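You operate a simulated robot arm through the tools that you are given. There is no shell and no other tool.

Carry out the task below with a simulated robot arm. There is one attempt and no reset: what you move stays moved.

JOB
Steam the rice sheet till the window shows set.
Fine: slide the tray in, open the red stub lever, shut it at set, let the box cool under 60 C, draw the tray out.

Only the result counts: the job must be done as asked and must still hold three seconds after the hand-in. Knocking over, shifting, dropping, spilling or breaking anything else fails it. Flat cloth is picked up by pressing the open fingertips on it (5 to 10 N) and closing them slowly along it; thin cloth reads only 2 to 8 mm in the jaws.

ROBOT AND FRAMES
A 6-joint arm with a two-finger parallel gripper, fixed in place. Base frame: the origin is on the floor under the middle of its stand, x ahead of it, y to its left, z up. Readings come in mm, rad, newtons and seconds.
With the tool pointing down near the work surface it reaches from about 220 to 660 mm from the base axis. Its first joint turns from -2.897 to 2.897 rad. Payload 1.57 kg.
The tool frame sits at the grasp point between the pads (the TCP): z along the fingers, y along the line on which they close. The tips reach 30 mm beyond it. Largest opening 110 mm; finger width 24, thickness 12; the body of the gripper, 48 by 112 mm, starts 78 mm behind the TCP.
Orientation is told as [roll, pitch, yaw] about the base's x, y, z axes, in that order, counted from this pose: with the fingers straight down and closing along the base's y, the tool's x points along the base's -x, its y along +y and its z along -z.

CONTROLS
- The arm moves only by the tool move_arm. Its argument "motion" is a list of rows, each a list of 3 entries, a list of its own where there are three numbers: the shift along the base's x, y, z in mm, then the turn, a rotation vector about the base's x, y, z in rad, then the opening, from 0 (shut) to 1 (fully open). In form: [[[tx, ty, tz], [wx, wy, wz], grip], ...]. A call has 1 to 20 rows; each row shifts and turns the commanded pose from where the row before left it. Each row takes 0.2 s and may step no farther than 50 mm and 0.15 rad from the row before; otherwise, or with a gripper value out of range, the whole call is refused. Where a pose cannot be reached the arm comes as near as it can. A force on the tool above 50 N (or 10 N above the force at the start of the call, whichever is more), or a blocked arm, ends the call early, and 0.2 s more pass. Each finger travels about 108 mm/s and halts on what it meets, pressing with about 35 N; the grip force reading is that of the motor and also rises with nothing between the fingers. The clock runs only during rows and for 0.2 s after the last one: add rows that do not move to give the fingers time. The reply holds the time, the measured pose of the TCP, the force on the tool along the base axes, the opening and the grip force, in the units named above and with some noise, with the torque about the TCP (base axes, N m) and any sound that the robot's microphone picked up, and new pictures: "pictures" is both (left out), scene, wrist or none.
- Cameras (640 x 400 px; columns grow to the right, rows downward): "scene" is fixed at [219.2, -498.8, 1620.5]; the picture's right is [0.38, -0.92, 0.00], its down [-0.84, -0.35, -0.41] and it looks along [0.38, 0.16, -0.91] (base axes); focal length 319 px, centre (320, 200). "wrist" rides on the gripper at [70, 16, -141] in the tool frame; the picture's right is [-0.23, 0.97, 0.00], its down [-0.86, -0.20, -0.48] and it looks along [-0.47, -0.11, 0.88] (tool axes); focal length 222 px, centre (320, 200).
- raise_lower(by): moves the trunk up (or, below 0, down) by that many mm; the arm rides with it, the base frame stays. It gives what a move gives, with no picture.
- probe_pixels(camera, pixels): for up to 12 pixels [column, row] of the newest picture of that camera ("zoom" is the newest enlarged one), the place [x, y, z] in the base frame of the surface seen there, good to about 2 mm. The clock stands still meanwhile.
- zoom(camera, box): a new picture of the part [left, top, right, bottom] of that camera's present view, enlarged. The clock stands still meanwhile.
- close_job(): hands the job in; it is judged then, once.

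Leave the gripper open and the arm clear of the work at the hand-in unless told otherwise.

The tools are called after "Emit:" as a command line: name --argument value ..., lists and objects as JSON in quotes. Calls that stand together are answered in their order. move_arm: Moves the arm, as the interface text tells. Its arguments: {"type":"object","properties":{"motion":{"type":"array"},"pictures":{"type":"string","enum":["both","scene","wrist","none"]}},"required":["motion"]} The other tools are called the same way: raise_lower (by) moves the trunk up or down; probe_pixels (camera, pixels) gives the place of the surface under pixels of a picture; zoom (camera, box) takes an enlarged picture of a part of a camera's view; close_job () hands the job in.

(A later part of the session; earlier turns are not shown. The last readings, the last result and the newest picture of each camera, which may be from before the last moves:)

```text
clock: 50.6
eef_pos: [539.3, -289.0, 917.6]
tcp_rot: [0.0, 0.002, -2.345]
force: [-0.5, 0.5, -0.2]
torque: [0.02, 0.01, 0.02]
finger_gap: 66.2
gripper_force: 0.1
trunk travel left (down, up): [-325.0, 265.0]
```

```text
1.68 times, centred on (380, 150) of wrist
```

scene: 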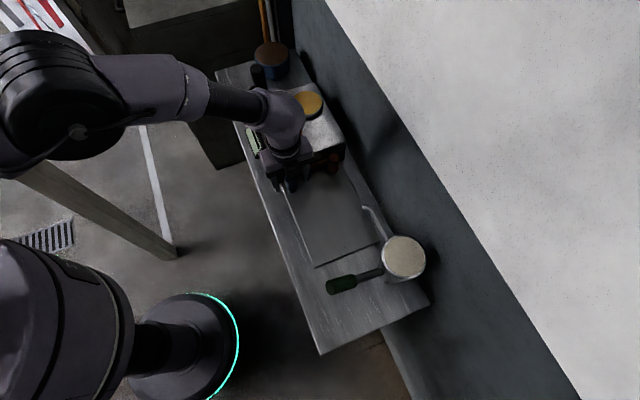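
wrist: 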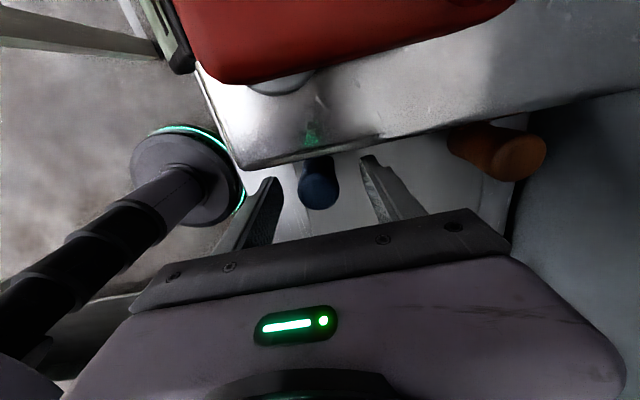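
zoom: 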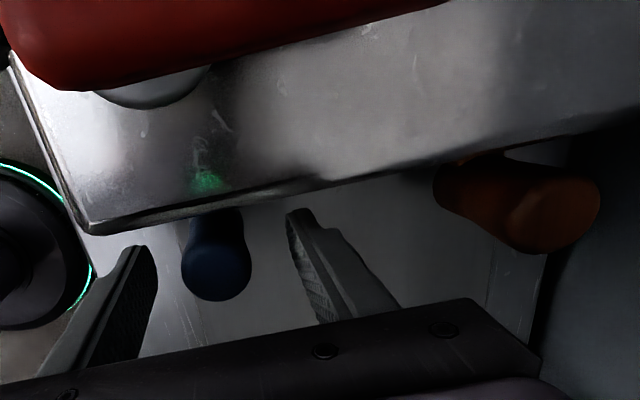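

Released; the tray sits at the stop. I lift straight up and move away to look at the box, display and lever.

Emit:
move_arm --motion '[[[0, 0, 20], [0, 0, 0], 0.6], [[0, 0, 35], [0, 0, 0], 0.6], [[0, 0, 40], [0, 0, 0], 0.6], [[0, 0, 40], [0, 0, 0], 0.6], [[-35, 25, 10], [0, 0, 0], 0.6], [[-45, 20, 0], [0, 0, 0], 0.6], [[-45, 20, 0], [0, 0, 0], 0.6], [[-45, 20, 0], [0, 0, 0], 0.6], [[-40, 25, 0], [0, 0, 0], 0.6]]' --pictures "both"

Emit:
zoom --camera "scene" --box '[225, 110, 315, 166]'

Emit:
zoom --camera "scene" --box '[230, 60, 380, 200]'

```text
clock: 52.6
eef_pos: [329.4, -180.2, 1063.6]
tcp_rot: [0.004, 0.001, -2.344]
force: [-0.3, -0.3, 0.3]
torque: [-0.02, 0.0, 0.01]
finger_gap: 65.8
gripper_force: 0.0
trunk travel left (down, up): [-325.0, 265.0]
```

scene: 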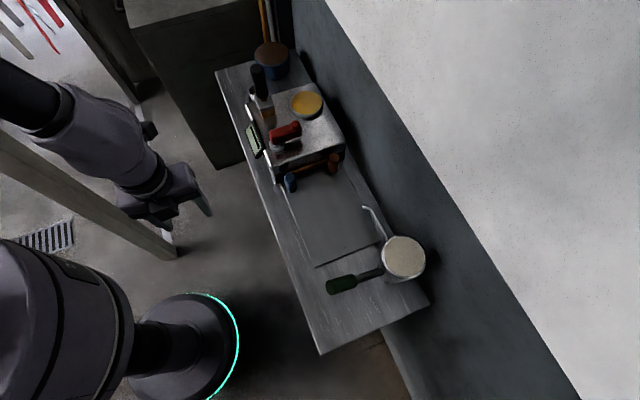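
wrist: 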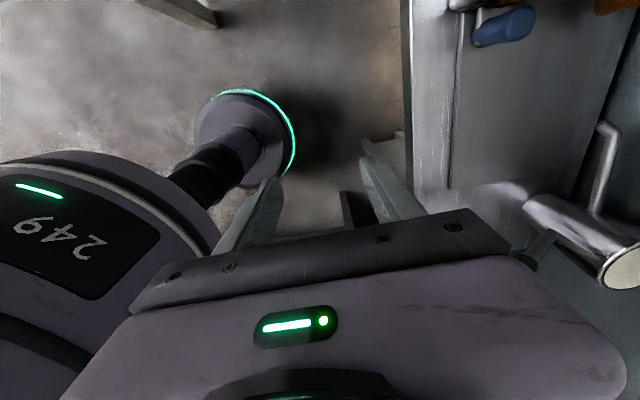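

```text
7.11 times, centred on (270, 138) of scene
```

zoom: 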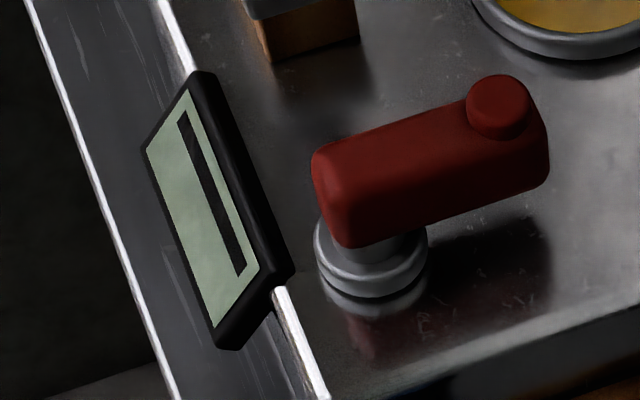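

```text
2.86 times, centred on (305, 130) of scene
```

zoom: 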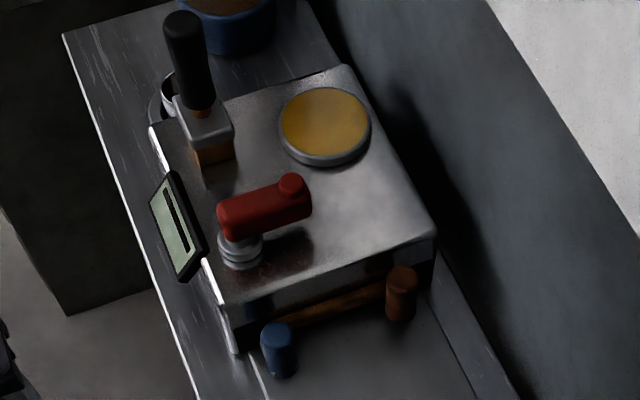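

Tray is fully in; blue post (279,340) and bar sit at the front face in the last zoom. I probe the red lever's geometry exactly via the scene picture.

Emit:
zoom --camera "scene" --box '[262, 115, 310, 155]'

Emit:
probe_pixels --camera "zoom" --pixels '[[440, 120], [400, 100], [475, 110], [160, 180], [250, 150], [350, 125], [180, 270], [320, 230], [450, 190], [490, 150], [200, 330], [140, 190]]'

```text
10.00 times, centred on (286, 135) of scene
```

zoom: 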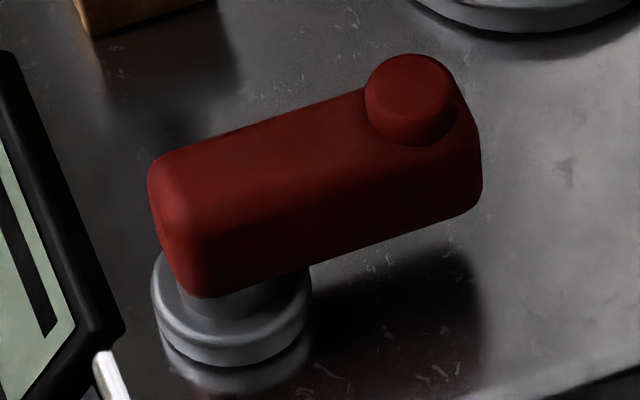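

```text
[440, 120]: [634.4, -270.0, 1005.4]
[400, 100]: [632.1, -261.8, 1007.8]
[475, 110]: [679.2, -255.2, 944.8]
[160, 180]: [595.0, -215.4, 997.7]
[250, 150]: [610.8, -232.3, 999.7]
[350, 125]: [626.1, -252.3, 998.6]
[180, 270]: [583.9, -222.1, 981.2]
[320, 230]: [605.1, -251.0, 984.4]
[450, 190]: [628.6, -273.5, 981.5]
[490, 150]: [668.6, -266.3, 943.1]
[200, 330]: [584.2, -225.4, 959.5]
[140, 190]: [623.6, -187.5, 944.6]
```

The lever lies parallel to the box front (along w): body d≈250–273, z≈975–999, stub at its far end, pivot near (598,−229). I'll grip its outer half with vertical fingers closing along d. I move above (623,−254) while yawing the tool to −45°, gripper half open, at z≈1105 to test reach.

Emit:
move_arm --motion '[[[26.7, -6.7, 4], [0, 0, 0.142], 0.5], [[26.7, -6.7, 4], [0, 0, 0.142], 0.5], [[26.7, -6.7, 4], [0, 0, 0.142], 0.5], [[26.7, -6.7, 4], [0, 0, 0.142], 0.5], [[26.7, -6.7, 4], [0, 0, 0.142], 0.5], [[26.7, -6.7, 4], [0, 0, 0.142], 0.5], [[26.7, -6.7, 4], [0, 0, 0.142], 0.5], [[26.7, -6.7, 4], [0, 0, 0.142], 0.5], [[26.7, -6.7, 4], [0, 0, 0.142], 0.5], [[26.7, -6.7, 4], [0, 0, 0.142], 0.5], [[26.7, -7, 4], [0, 0, 0.142], 0.5], [[0, 0, 0], [0, 0, 0], 0.5]]' --pictures "both"

```text
clock: 55.2
eef_pos: [623.7, -251.4, 1106.3]
tcp_rot: [0.002, -0.001, -0.78]
force: [-0.3, -0.5, 1.1]
torque: [-0.02, -0.01, 0.0]
finger_gap: 54.8
gripper_force: 0.0
trunk travel left (down, up): [-325.0, 265.0]
```

scene: 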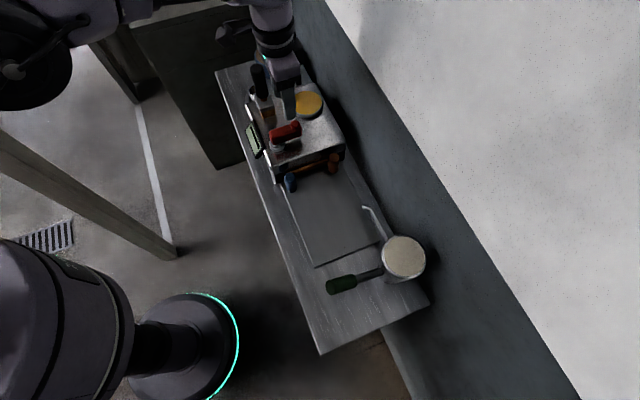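
wrist: 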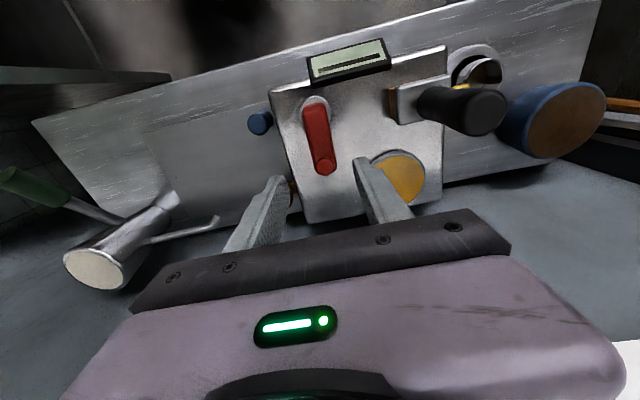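

The pose is reached. The wrist view shows the display (347,62), red lever (318,140), yellow window (400,175) and black handle. I zoom in on them.

Emit:
zoom --camera "wrist" --box '[300, 30, 400, 100]'

Emit:
zoom --camera "wrist" --box '[260, 60, 440, 230]'

Emit:
zoom --camera "scene" --box '[235, 60, 345, 170]'

```text
5.71 times, centred on (350, 65) of wrist
```

zoom: 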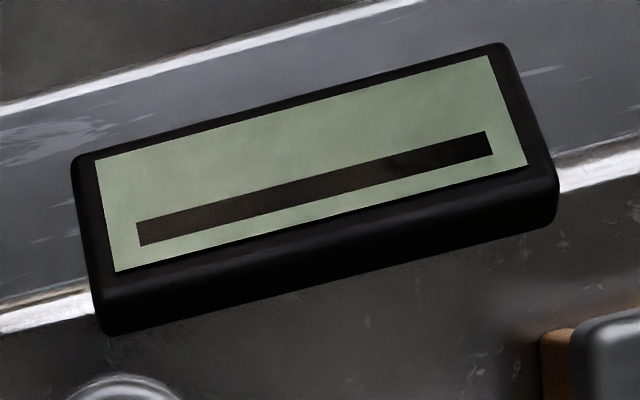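

```text
2.35 times, centred on (350, 145) of wrist
```

zoom: 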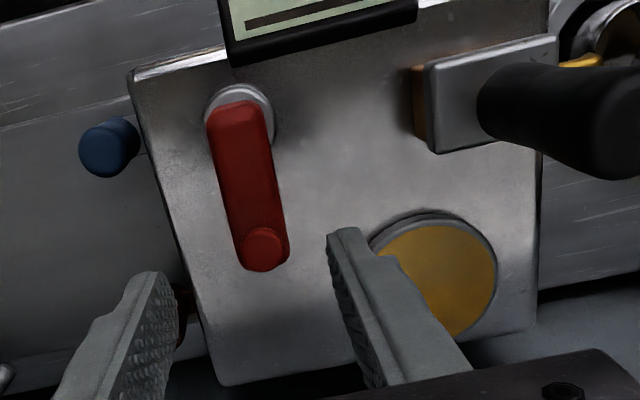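

```text
3.64 times, centred on (290, 115) of scene
```

zoom: 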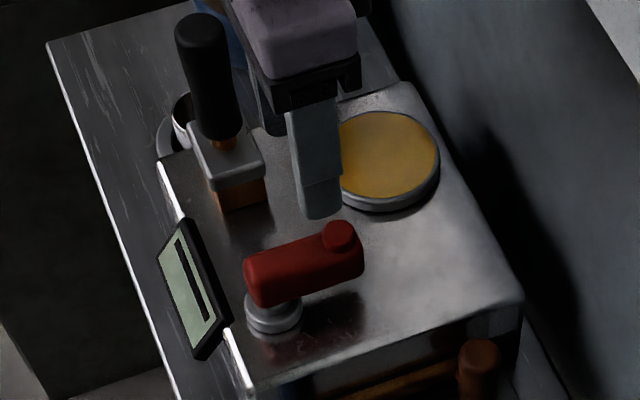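

I probe lever edges and other parts from the wrist view to refine geometry before gripping.

Emit:
probe_pixels --camera "wrist" --pixels '[[316, 108], [318, 125], [321, 145], [326, 165], [306, 125], [330, 125], [312, 150], [334, 150], [330, 100], [325, 172], [400, 165], [405, 100]]'

```text
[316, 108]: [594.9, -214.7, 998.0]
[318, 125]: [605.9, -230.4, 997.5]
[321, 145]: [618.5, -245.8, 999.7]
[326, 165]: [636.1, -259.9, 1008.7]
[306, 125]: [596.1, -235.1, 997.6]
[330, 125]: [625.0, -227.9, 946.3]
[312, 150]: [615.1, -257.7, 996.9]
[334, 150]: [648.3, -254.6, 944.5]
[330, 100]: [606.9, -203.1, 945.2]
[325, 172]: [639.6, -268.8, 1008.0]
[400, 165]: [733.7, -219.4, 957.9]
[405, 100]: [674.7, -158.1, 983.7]
```

Lever axis runs from pivot ≈(598,−219) to the stub ≈(637,−264) at −48.7°; my TCP (624,−251) is right over the axis. I yaw by −0.06 and descend to TCP z≈1003 with jaws at 55 mm.

Emit:
move_arm --motion '[[[0, 0, -25], [0, 0, -0.03], 0.5], [[0, 0, -25], [0, 0, -0.03], 0.5], [[0, 0, -25], [0, 0, 0], 0.5], [[0, 0, -18], [0, 0, 0], 0.5], [[0, 0, -10], [0, 0, 0], 0.5], [[0, 0, 0], [0, 0, 0], 0.5]]' --pictures "both"

Emit:
zoom --camera "wrist" --box '[220, 60, 460, 230]'

```text
clock: 56.6
eef_pos: [622.9, -250.9, 1004.9]
tcp_rot: [0.001, 0.0, -0.841]
force: [-0.3, -0.1, 1.2]
torque: [0.0, -0.01, 0.01]
finger_gap: 55.0
gripper_force: 0.0
trunk travel left (down, up): [-325.0, 265.0]
```

scene: 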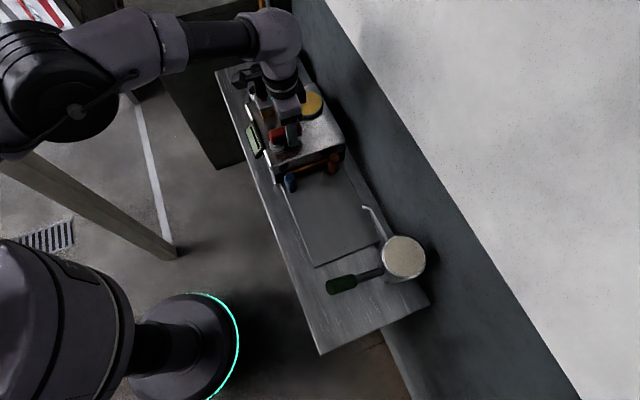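
wrist: 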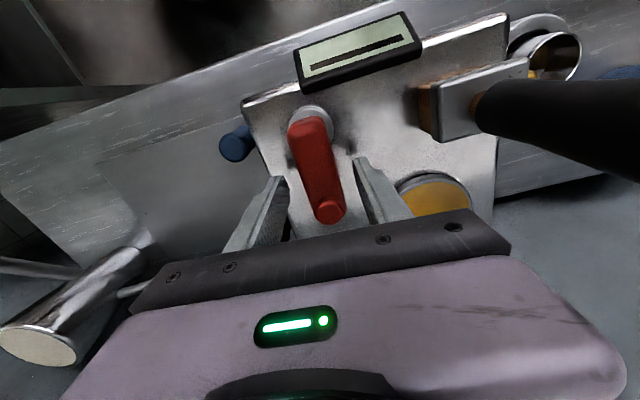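

```text
2.35 times, centred on (340, 145) of wrist
```

zoom: 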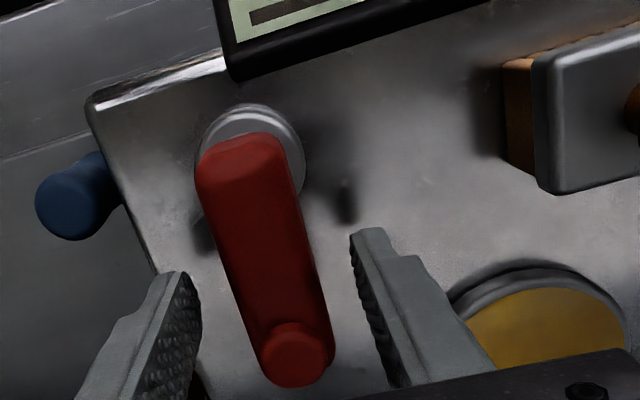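

The lever is between the fingers (tips at (175,280) and (365,235) in the zoom). I narrow the jaws to ~30 mm, then try a small counter-clockwise turn (0.25 rad) about the pivot and watch force.

Emit:
move_arm --motion '[[[0, 0, 0], [0, 0, 0], 0.4], [[0, 0, 0], [0, 0, 0], 0.3], [[0, 0, 0], [0, 0, 0], 0.27], [[3.8, 3.4, 0], [0, 0, 0.125], 0.27], [[3.3, 3.7, 0], [0, 0, 0.125], 0.27], [[0, 0, 0], [0, 0, 0], 0.27]]' --pictures "both"

Emit:
zoom --camera "wrist" --box '[220, 60, 460, 230]'

```text
clock: 58.0
eef_pos: [630.8, -244.4, 1005.8]
tcp_rot: [0.002, 0.0, -0.591]
force: [-0.8, -0.6, -1.5]
torque: [-0.03, 0.05, -0.04]
finger_gap: 31.2
gripper_force: 0.6
trunk travel left (down, up): [-325.0, 265.0]
```

scene: 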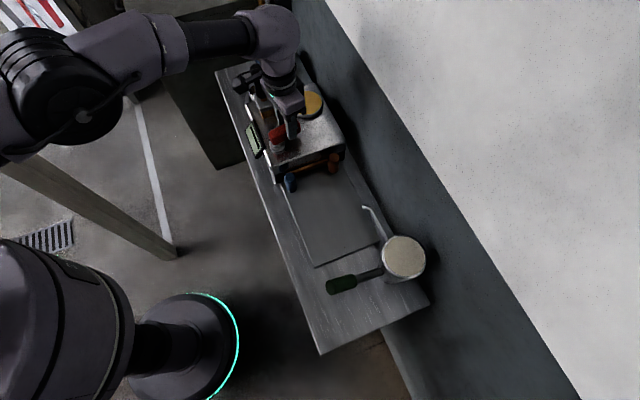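
wrist: 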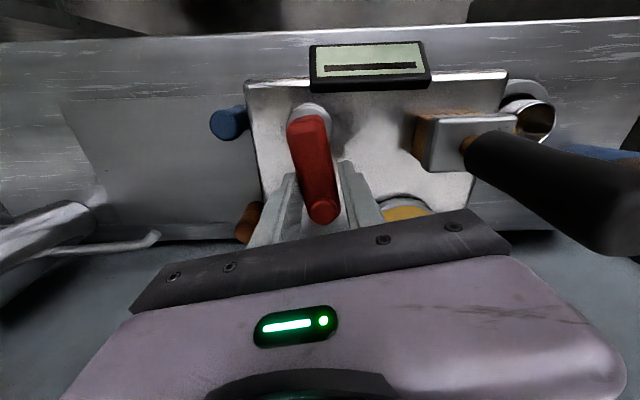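

```text
2.35 times, centred on (340, 145) of wrist
```

zoom: 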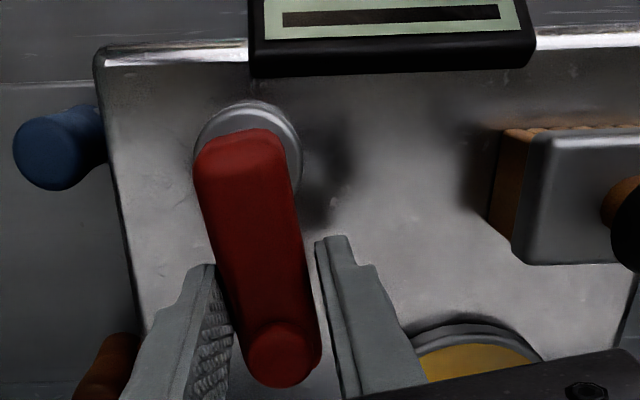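

The lever turned with the fingers with almost no force, so counter-clockwise is free. I carry on along the arc for 5 more steps of 0.13 rad and look.

Emit:
move_arm --motion '[[[3.0, 4.5, 0], [0, 0, 0.13], 0.27], [[2.5, 4.8, 0], [0, 0, 0.13], 0.27], [[1.7, 5.1, 0], [0, 0, 0.13], 0.27], [[1.1, 5.3, 0], [0, 0, 0.13], 0.27], [[0.4, 5.3, 0], [0, 0, 0.13], 0.27]]' --pictures "both"

Emit:
zoom --camera "wrist" --box '[220, 30, 460, 230]'

```text
clock: 59.2
eef_pos: [639.4, -219.7, 1004.4]
tcp_rot: [0.001, 0.0, 0.061]
force: [0.0, -2.8, 1.7]
torque: [-0.12, 0.0, 0.05]
finger_gap: 32.4
gripper_force: 1.2
trunk travel left (down, up): [-325.0, 265.0]
```

scene: 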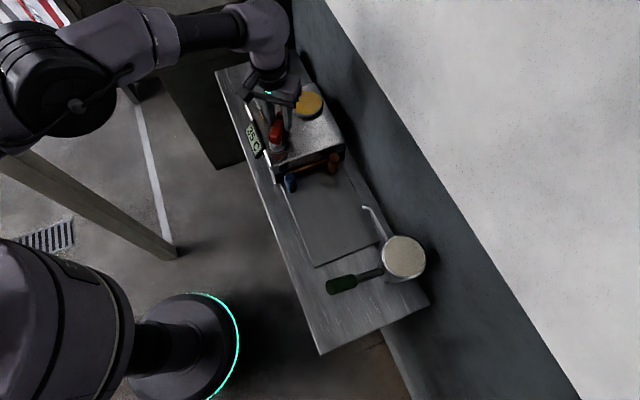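
wrist: 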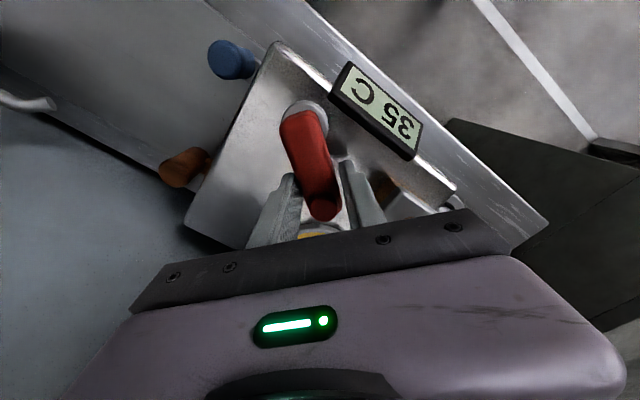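

```text
2.00 times, centred on (340, 130) of wrist
```

zoom: 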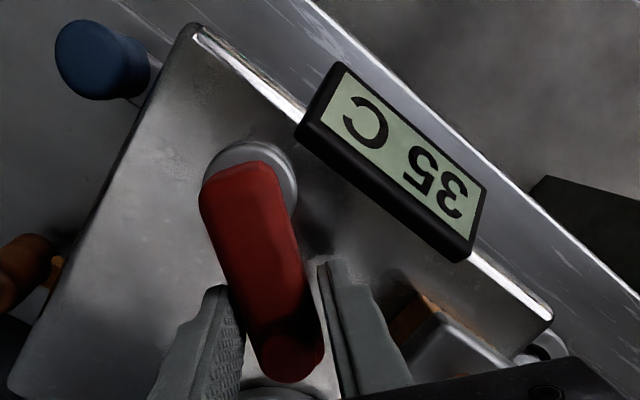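

The display now reads "35 C": steam is on and the box is heating. I finish opening to ~90° along the arc, watching for a stop.

Emit:
move_arm --motion '[[[-0.3, 5.5, 0], [0, 0, 0.13], 0.27], [[-1.0, 5.2, 0], [0, 0, 0.13], 0.27], [[-1.7, 5.2, 0], [0, 0, 0.13], 0.27], [[-2.3, 4.8, 0], [0, 0, 0.13], 0.27]]' --pictures "both"

Emit:
zoom --camera "wrist" --box '[220, 30, 460, 230]'

Emit:
zoom --camera "scene" --box '[235, 70, 345, 180]'

```text
clock: 60.2
eef_pos: [634.1, -198.4, 1003.8]
tcp_rot: [0.001, 0.0, 0.581]
force: [0.5, -2.6, 0.2]
torque: [-0.07, -0.01, 0.01]
finger_gap: 31.8
gripper_force: 1.2
trunk travel left (down, up): [-325.0, 265.0]
```

scene: 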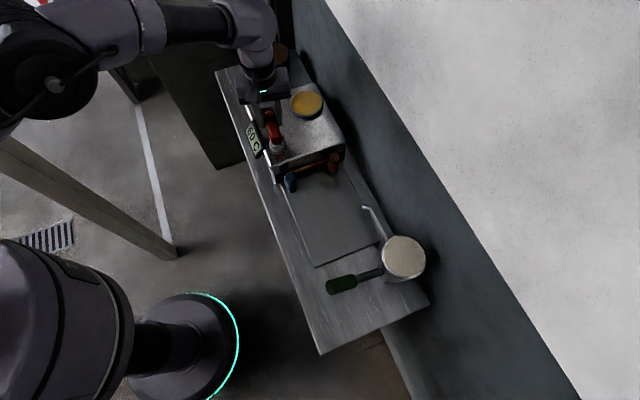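
wrist: 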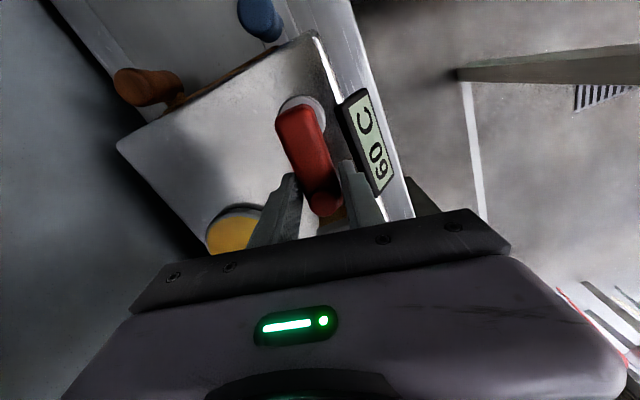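

```text
2.00 times, centred on (340, 130) of wrist
```

zoom: 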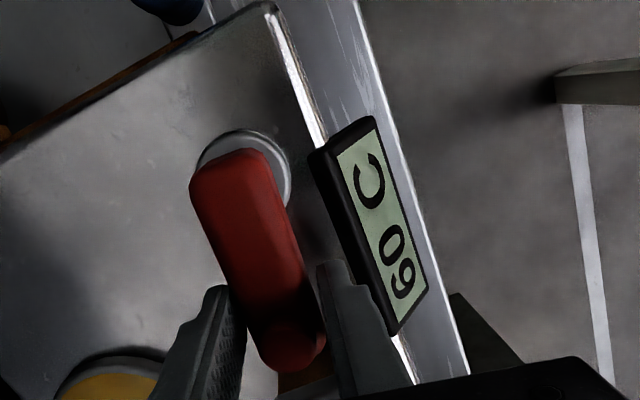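

```text
3.64 times, centred on (290, 125) of scene
```

zoom: 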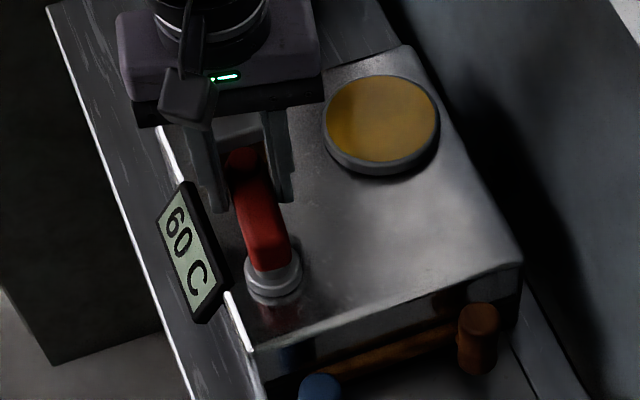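

60 °C already and the round window is still plain amber. The scene zoom shows both display and window well. I hold still around the lever, waiting ~1 s at a time and checking.

Emit:
move_arm --motion '[[[0, 0, 0], [0, 0, 0], 0.27], [[0, 0, 0], [0, 0, 0], 0.27], [[0, 0, 0], [0, 0, 0], 0.27], [[0, 0, 0], [0, 0, 0], 0.27]]' --pictures "scene"

Emit:
zoom --camera "scene" --box '[235, 70, 345, 180]'

```text
clock: 61.2
eef_pos: [633.6, -198.0, 1004.0]
tcp_rot: [0.002, 0.0, 0.578]
force: [1.9, -2.6, -1.2]
torque: [-0.08, -0.02, 0.04]
finger_gap: 31.5
gripper_force: 0.8
trunk travel left (down, up): [-325.0, 265.0]
```

scene: 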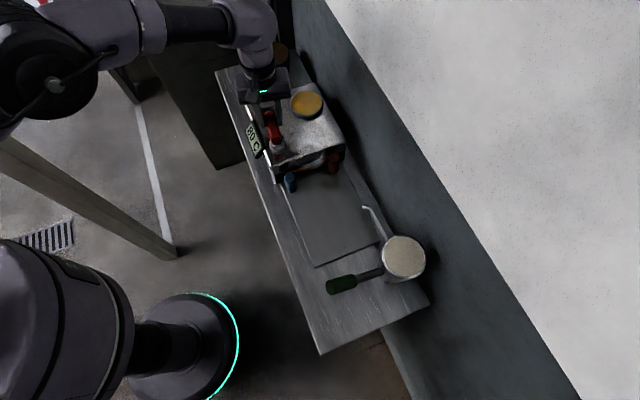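

```text
3.64 times, centred on (290, 125) of scene
```

zoom: 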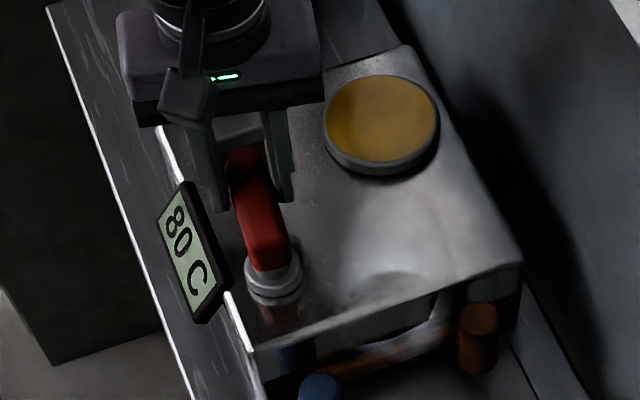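

80 °C, steam at the front slot; the window is unchanged. I wait another second.

Emit:
move_arm --motion '[[[0, 0, 0], [0, 0, 0], 0.27], [[0, 0, 0], [0, 0, 0], 0.27], [[0, 0, 0], [0, 0, 0], 0.27], [[0, 0, 0], [0, 0, 0], 0.27]]' --pictures "scene"

Emit:
zoom --camera "scene" --box '[235, 70, 345, 180]'

```text
clock: 62.2
eef_pos: [634.1, -198.0, 1004.7]
tcp_rot: [0.001, 0.0, 0.58]
force: [1.0, -1.9, -0.1]
torque: [-0.05, -0.01, 0.03]
finger_gap: 31.2
gripper_force: 1.4
trunk travel left (down, up): [-325.0, 265.0]
```

scene: 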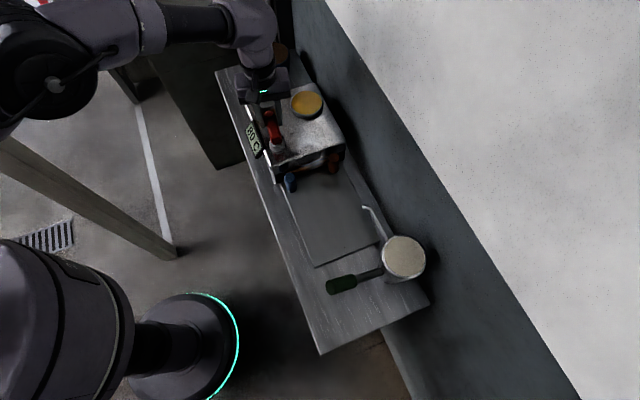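

```text
3.64 times, centred on (290, 125) of scene
```

zoom: 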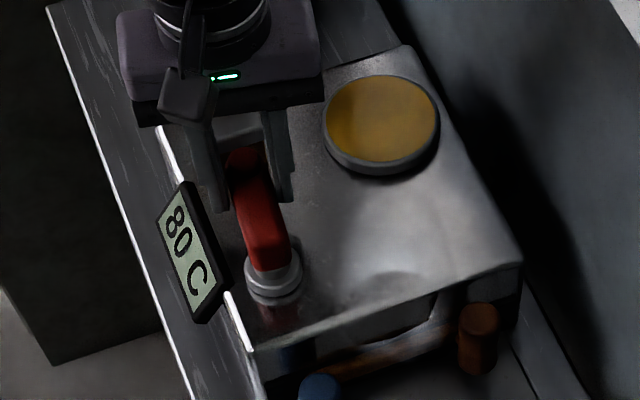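

Still 80 °C. I wait again in ~1 s intervals.

Emit:
move_arm --motion '[[[0, 0, 0], [0, 0, 0], 0.27], [[0, 0, 0], [0, 0, 0], 0.27], [[0, 0, 0], [0, 0, 0], 0.27], [[0, 0, 0], [0, 0, 0], 0.27]]' --pictures "scene"

Emit:
zoom --camera "scene" --box '[235, 70, 345, 180]'

```text
clock: 63.2
eef_pos: [634.2, -197.1, 1003.8]
tcp_rot: [0.003, 0.001, 0.58]
force: [1.6, -1.9, -0.5]
torque: [-0.03, -0.04, 0.02]
finger_gap: 31.3
gripper_force: 0.7
trunk travel left (down, up): [-325.0, 265.0]
```

scene: 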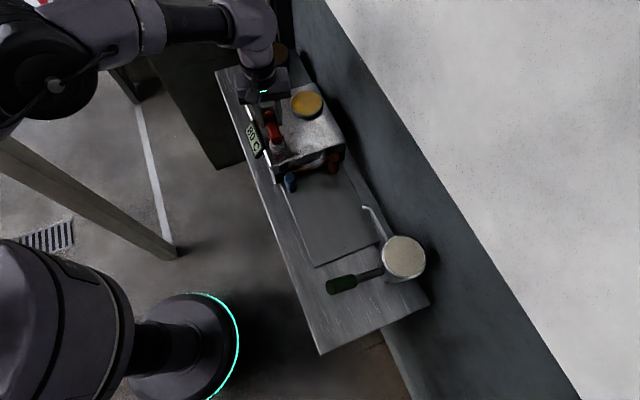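

```text
3.64 times, centred on (290, 125) of scene
```

zoom: 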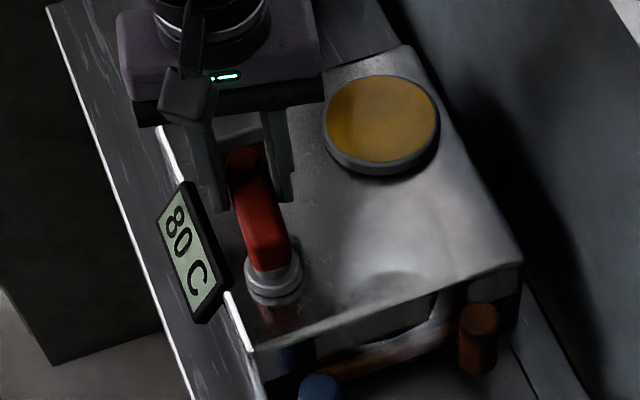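

The reading holds at 80 °C; the lever may not be fully open. I turn it further by up to 0.2 rad, feeling for a stop.

Emit:
move_arm --motion '[[[-2.3, 3.5, 0], [0, 0, 0.1], 0.27], [[-2.5, 3.2, 0], [0, 0, 0.1], 0.27], [[0, 0, 0], [0, 0, 0], 0.27]]' --pictures "scene"

Emit:
zoom --camera "scene" --box '[235, 70, 345, 180]'

```text
clock: 64.0
eef_pos: [630.0, -193.3, 1004.2]
tcp_rot: [0.002, 0.0, 0.782]
force: [3.0, -6.6, 0.3]
torque: [-0.21, -0.07, 0.04]
finger_gap: 34.9
gripper_force: 2.4
trunk travel left (down, up): [-325.0, 265.0]
```

scene: 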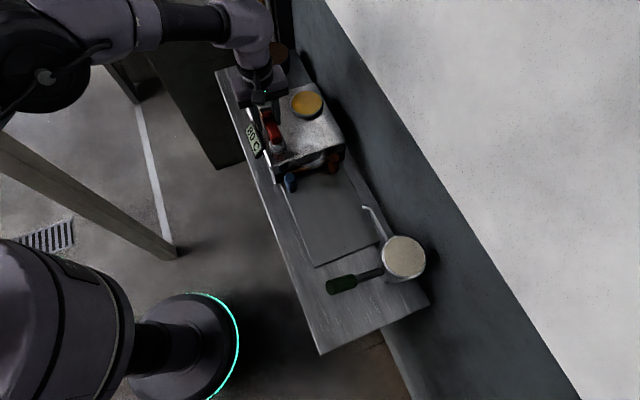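

```text
3.64 times, centred on (290, 125) of scene
```

zoom: 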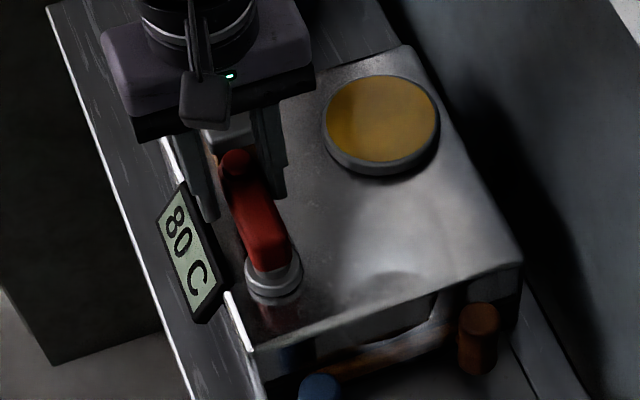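

Resistance 7 N — near its stop. The display still shows 80. I wait further, checking each ~1 s.

Emit:
move_arm --motion '[[[0, 0, 0], [0, 0, 0], 0.27], [[0, 0, 0], [0, 0, 0], 0.27], [[0, 0, 0], [0, 0, 0], 0.27], [[0, 0, 0], [0, 0, 0], 0.27]]' --pictures "both"

Emit:
zoom --camera "scene" --box '[235, 70, 345, 180]'

```text
clock: 65.0
eef_pos: [629.4, -191.8, 1003.4]
tcp_rot: [0.002, 0.001, 0.78]
force: [3.7, -4.8, 0.3]
torque: [-0.11, -0.11, 0.05]
finger_gap: 34.9
gripper_force: 3.3
trunk travel left (down, up): [-325.0, 265.0]
```

scene: 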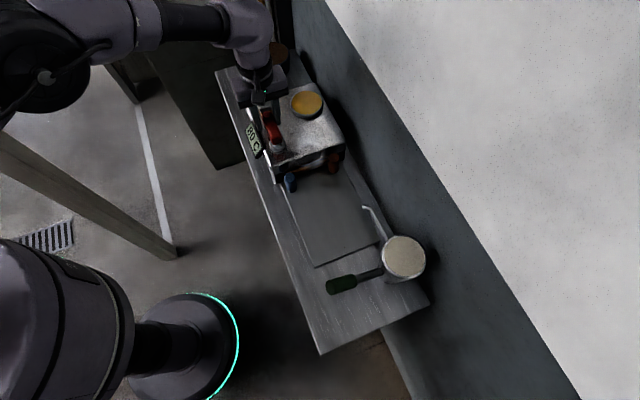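
wrist: 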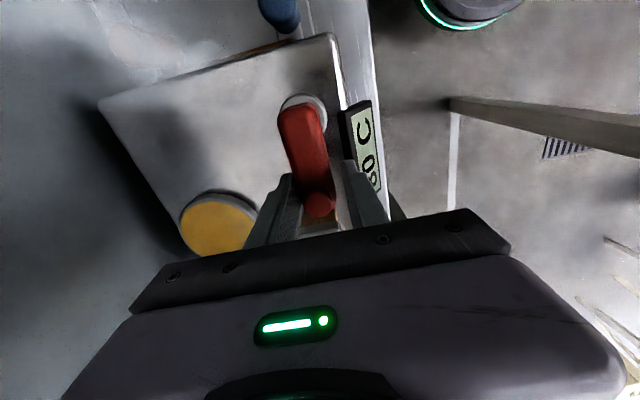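

```text
3.64 times, centred on (290, 125) of scene
```

zoom: 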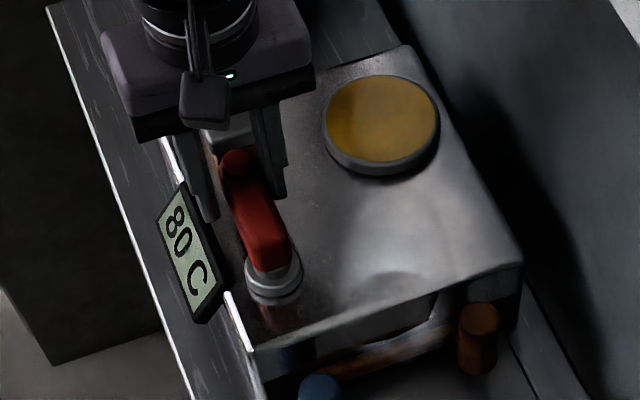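

Still 80 °C, window amber. I ease the finger pressure a little (back 2 mm) and keep waiting.

Emit:
move_arm --motion '[[[0.5, -1, 0], [0, 0, -0.03], 0.29], [[0, 0, 0], [0, 0, 0], 0.29], [[0, 0, 0], [0, 0, 0], 0.29], [[0, 0, 0], [0, 0, 0], 0.29], [[0, 0, 0], [0, 0, 0], 0.29], [[0, 0, 0], [0, 0, 0], 0.29]]' --pictures "both"

Emit:
zoom --camera "scene" --box '[235, 70, 345, 180]'

```text
clock: 66.4
eef_pos: [631.2, -193.1, 1002.2]
tcp_rot: [0.001, -0.002, 0.747]
force: [2.1, -2.1, -0.3]
torque: [-0.02, -0.09, 0.03]
finger_gap: 34.7
gripper_force: 1.7
trunk travel left (down, up): [-325.0, 265.0]
```

scene: 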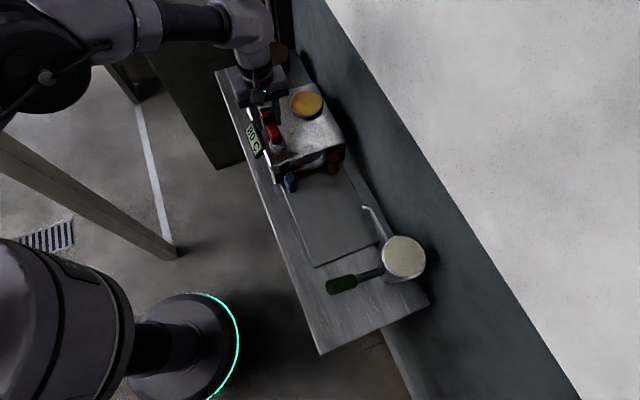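
wrist: 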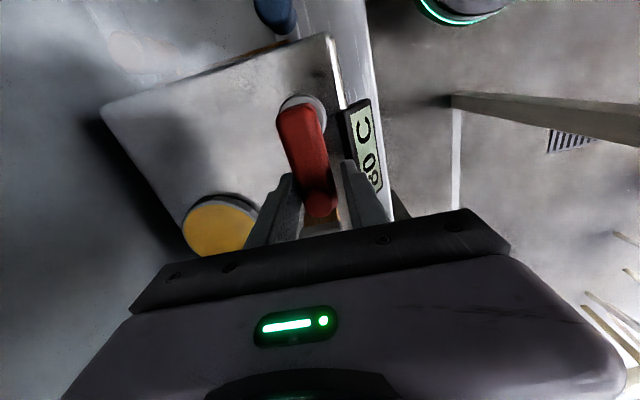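

```text
3.64 times, centred on (290, 125) of scene
```

zoom: 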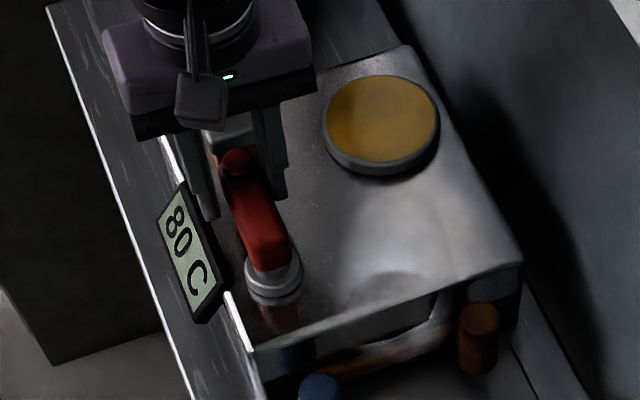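

Emit:
move_arm --motion '[[[0, 0, 0], [0, 0, 0], 0.29], [[0, 0, 0], [0, 0, 0], 0.29], [[0, 0, 0], [0, 0, 0], 0.29], [[0, 0, 0], [0, 0, 0], 0.29], [[0, 0, 0], [0, 0, 0], 0.29], [[0, 0, 0], [0, 0, 0], 0.29]]' --pictures "scene"

Emit:
zoom --camera "scene" --box '[235, 70, 345, 180]'

```text
clock: 67.8
eef_pos: [630.3, -193.1, 1003.3]
tcp_rot: [0.001, -0.001, 0.748]
force: [2.1, -2.4, -0.6]
torque: [-0.06, -0.07, 0.03]
finger_gap: 34.7
gripper_force: 2.1
trunk travel left (down, up): [-325.0, 265.0]
```

scene: 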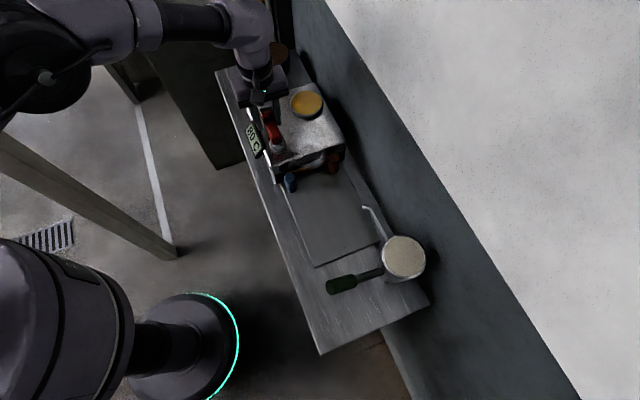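

```text
3.64 times, centred on (290, 125) of scene
```

zoom: 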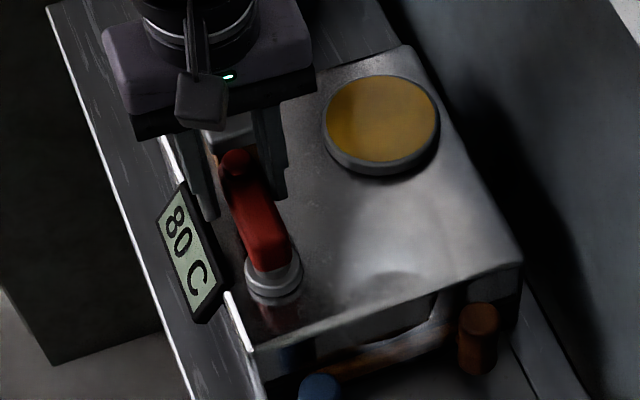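

Emit:
move_arm --motion '[[[0, 0, 0], [0, 0, 0], 0.29], [[0, 0, 0], [0, 0, 0], 0.29], [[0, 0, 0], [0, 0, 0], 0.29], [[0, 0, 0], [0, 0, 0], 0.29], [[0, 0, 0], [0, 0, 0], 0.29], [[0, 0, 0], [0, 0, 0], 0.29]]' --pictures "scene"

Emit:
zoom --camera "scene" --box '[235, 70, 345, 180]'

```text
clock: 69.2
eef_pos: [630.4, -193.5, 1002.3]
tcp_rot: [0.003, 0.0, 0.749]
force: [1.9, -1.4, -1.4]
torque: [-0.04, -0.05, 0.07]
finger_gap: 34.7
gripper_force: 1.3
trunk travel left (down, up): [-325.0, 265.0]
```

scene: 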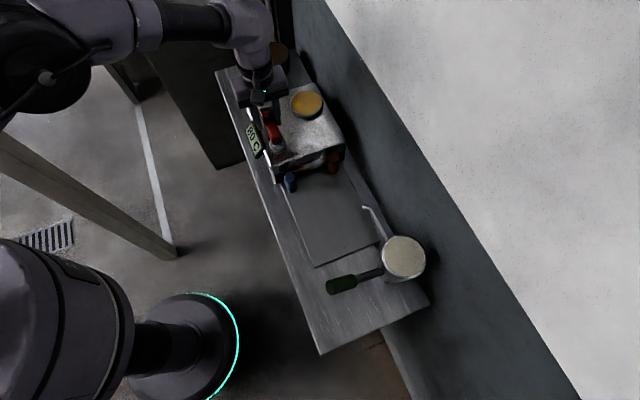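

```text
3.64 times, centred on (290, 125) of scene
```

zoom: 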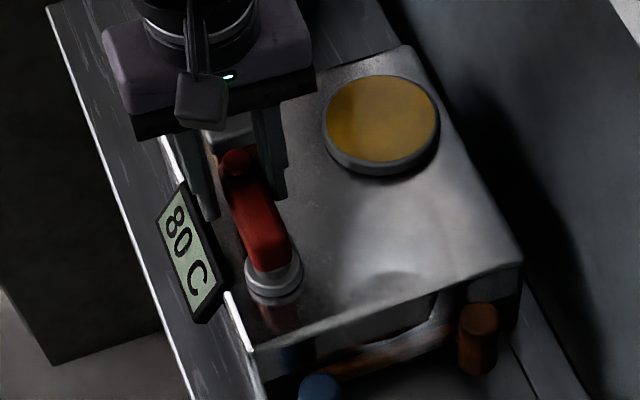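

Emit:
move_arm --motion '[[[0, 0, 0], [0, 0, 0], 0.29], [[0, 0, 0], [0, 0, 0], 0.29], [[0, 0, 0], [0, 0, 0], 0.29], [[0, 0, 0], [0, 0, 0], 0.29], [[0, 0, 0], [0, 0, 0], 0.29], [[0, 0, 0], [0, 0, 0], 0.29]]' --pictures "scene"

Emit:
zoom --camera "scene" --box '[235, 70, 345, 180]'

```text
clock: 70.6
eef_pos: [629.5, -193.3, 1003.4]
tcp_rot: [0.002, -0.001, 0.749]
force: [2.3, -2.5, -0.3]
torque: [-0.02, -0.09, 0.04]
finger_gap: 34.2
gripper_force: 1.8
trunk travel left (down, up): [-325.0, 265.0]
```

scene: 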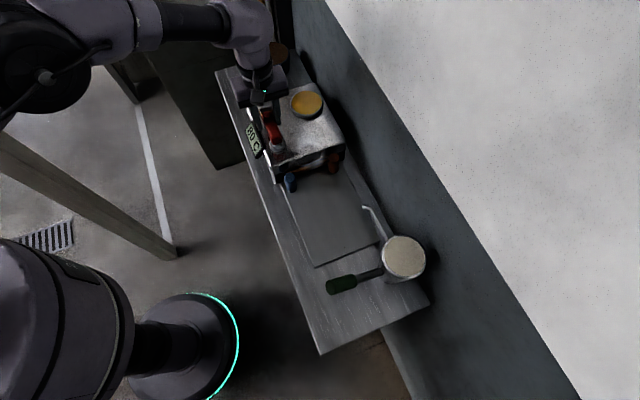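

```text
3.64 times, centred on (290, 125) of scene
```

zoom: 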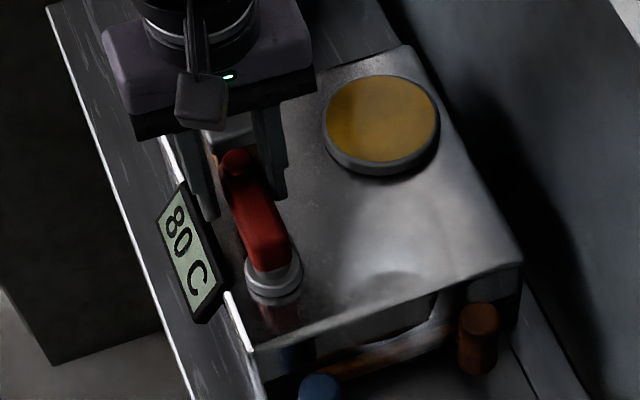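

Emit:
move_arm --motion '[[[0, 0, 0], [0, 0, 0], 0.29], [[0, 0, 0], [0, 0, 0], 0.29], [[0, 0, 0], [0, 0, 0], 0.29], [[0, 0, 0], [0, 0, 0], 0.29], [[0, 0, 0], [0, 0, 0], 0.29], [[0, 0, 0], [0, 0, 0], 0.29]]' --pictures "both"

Emit:
zoom --camera "scene" --box '[235, 70, 345, 180]'

Emit:
zoom --camera "wrist" --box '[150, 160, 290, 270]'

```text
clock: 72.0
eef_pos: [630.3, -193.4, 1003.1]
tcp_rot: [0.001, 0.0, 0.747]
force: [1.9, -1.7, -0.4]
torque: [-0.02, -0.12, 0.05]
finger_gap: 34.7
gripper_force: 1.3
trunk travel left (down, up): [-325.0, 265.0]
```

scene: 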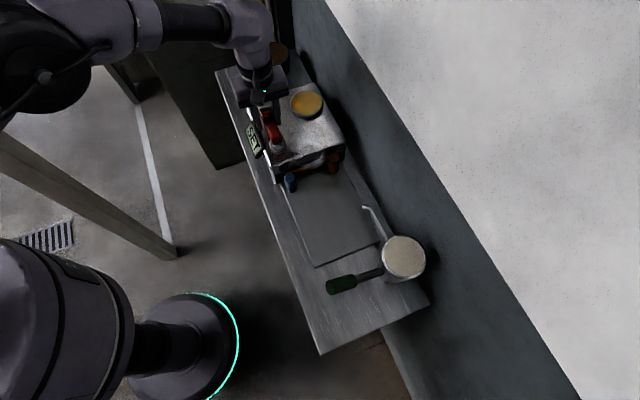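
wrist: 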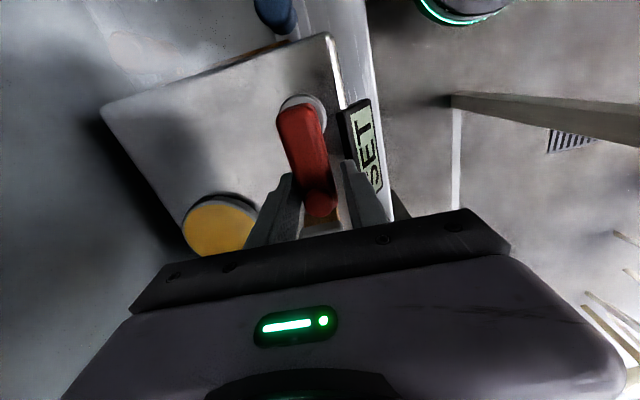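

```text
3.64 times, centred on (290, 125) of scene
```

zoom: 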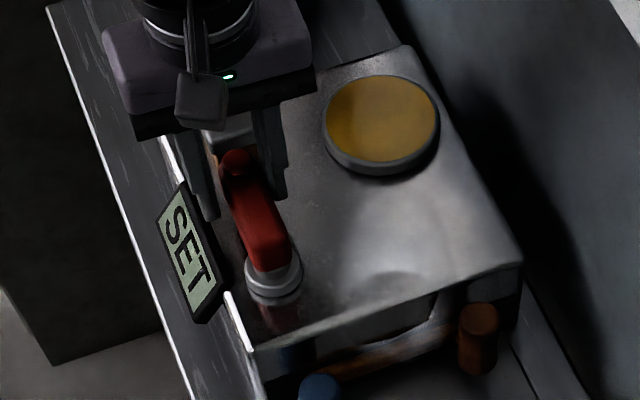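

```text
3.64 times, centred on (220, 215) of wrist
```

zoom: 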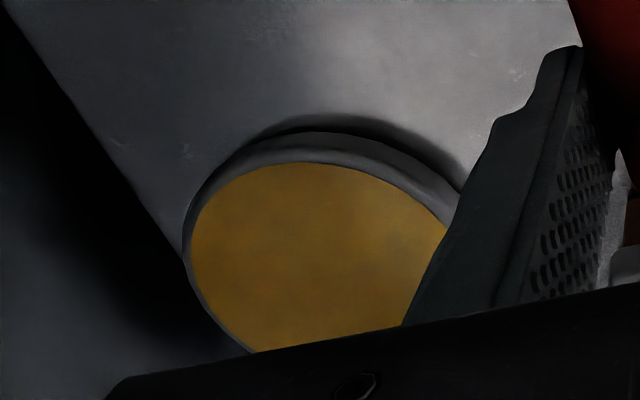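

The display reads "SET". I shut the lever right away: narrow the jaws and swing clockwise back along the arc.

Emit:
move_arm --motion '[[[3.3, -4.9, 0], [0, 0, -0.145], 0.24], [[2.6, -5.2, 0], [0, 0, -0.145], 0.24], [[1.8, -5.7, 0], [0, 0, -0.145], 0.24], [[1.0, -5.8, 0], [0, 0, -0.145], 0.24], [[0.2, -5.8, 0], [0, 0, -0.145], 0.24], [[-0.7, -5.9, 0], [0, 0, -0.145], 0.24], [[-1.6, -5.6, 0], [0, 0, -0.145], 0.24], [[-2.3, -5.4, 0], [0, 0, -0.145], 0.24], [[-3.1, -5.1, 0], [0, 0, -0.145], 0.24], [[-3.7, -4.5, 0], [0, 0, -0.145], 0.24], [[-4.4, -3.9, 0], [0, 0, -0.147], 0.24]]' --pictures "both"

Emit:
zoom --camera "wrist" --box '[220, 60, 460, 230]'

Emit:
zoom --camera "scene" --box '[235, 70, 345, 180]'

```text
clock: 74.4
eef_pos: [623.8, -250.4, 1003.6]
tcp_rot: [0.003, 0.004, -0.849]
force: [-0.8, 6.3, -23.2]
torque: [-0.13, -0.05, 1.23]
finger_gap: 29.0
gripper_force: 39.1
trunk travel left (down, up): [-325.0, 265.0]
```

scene: 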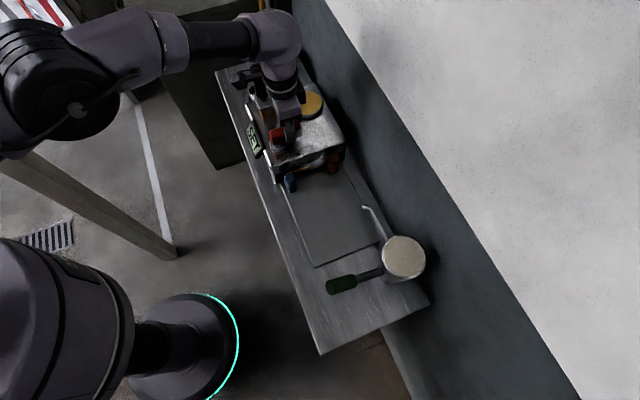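
wrist: 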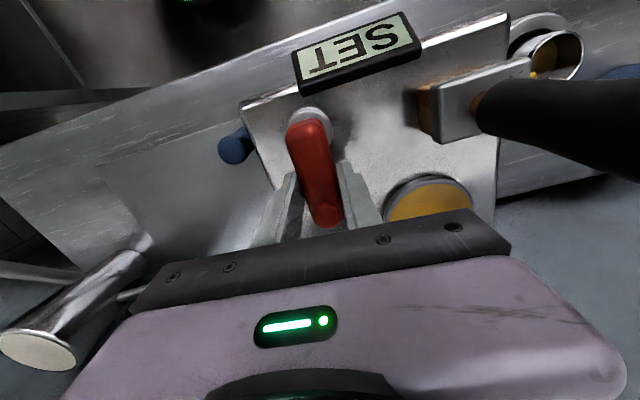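

```text
2.35 times, centred on (340, 145) of wrist
```

zoom: 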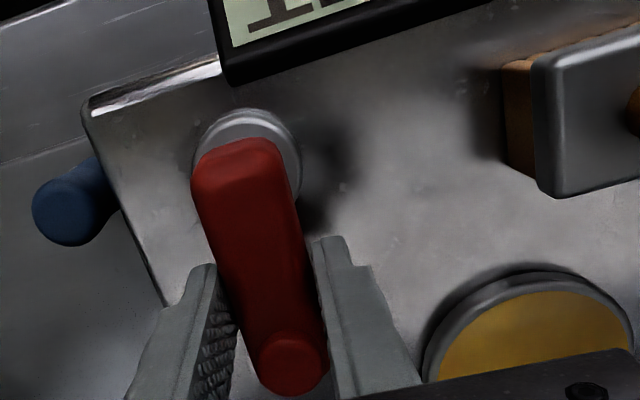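

```text
3.64 times, centred on (290, 125) of scene
```

zoom: 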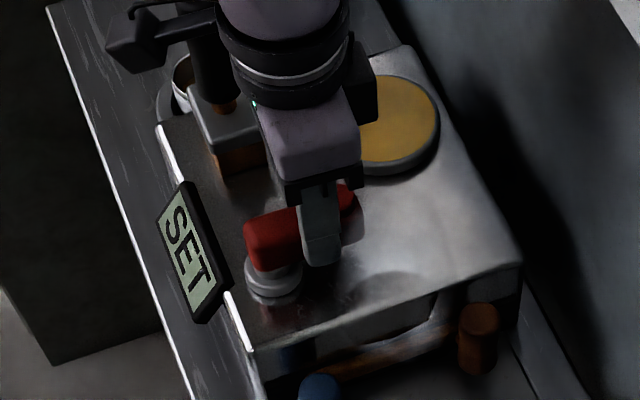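

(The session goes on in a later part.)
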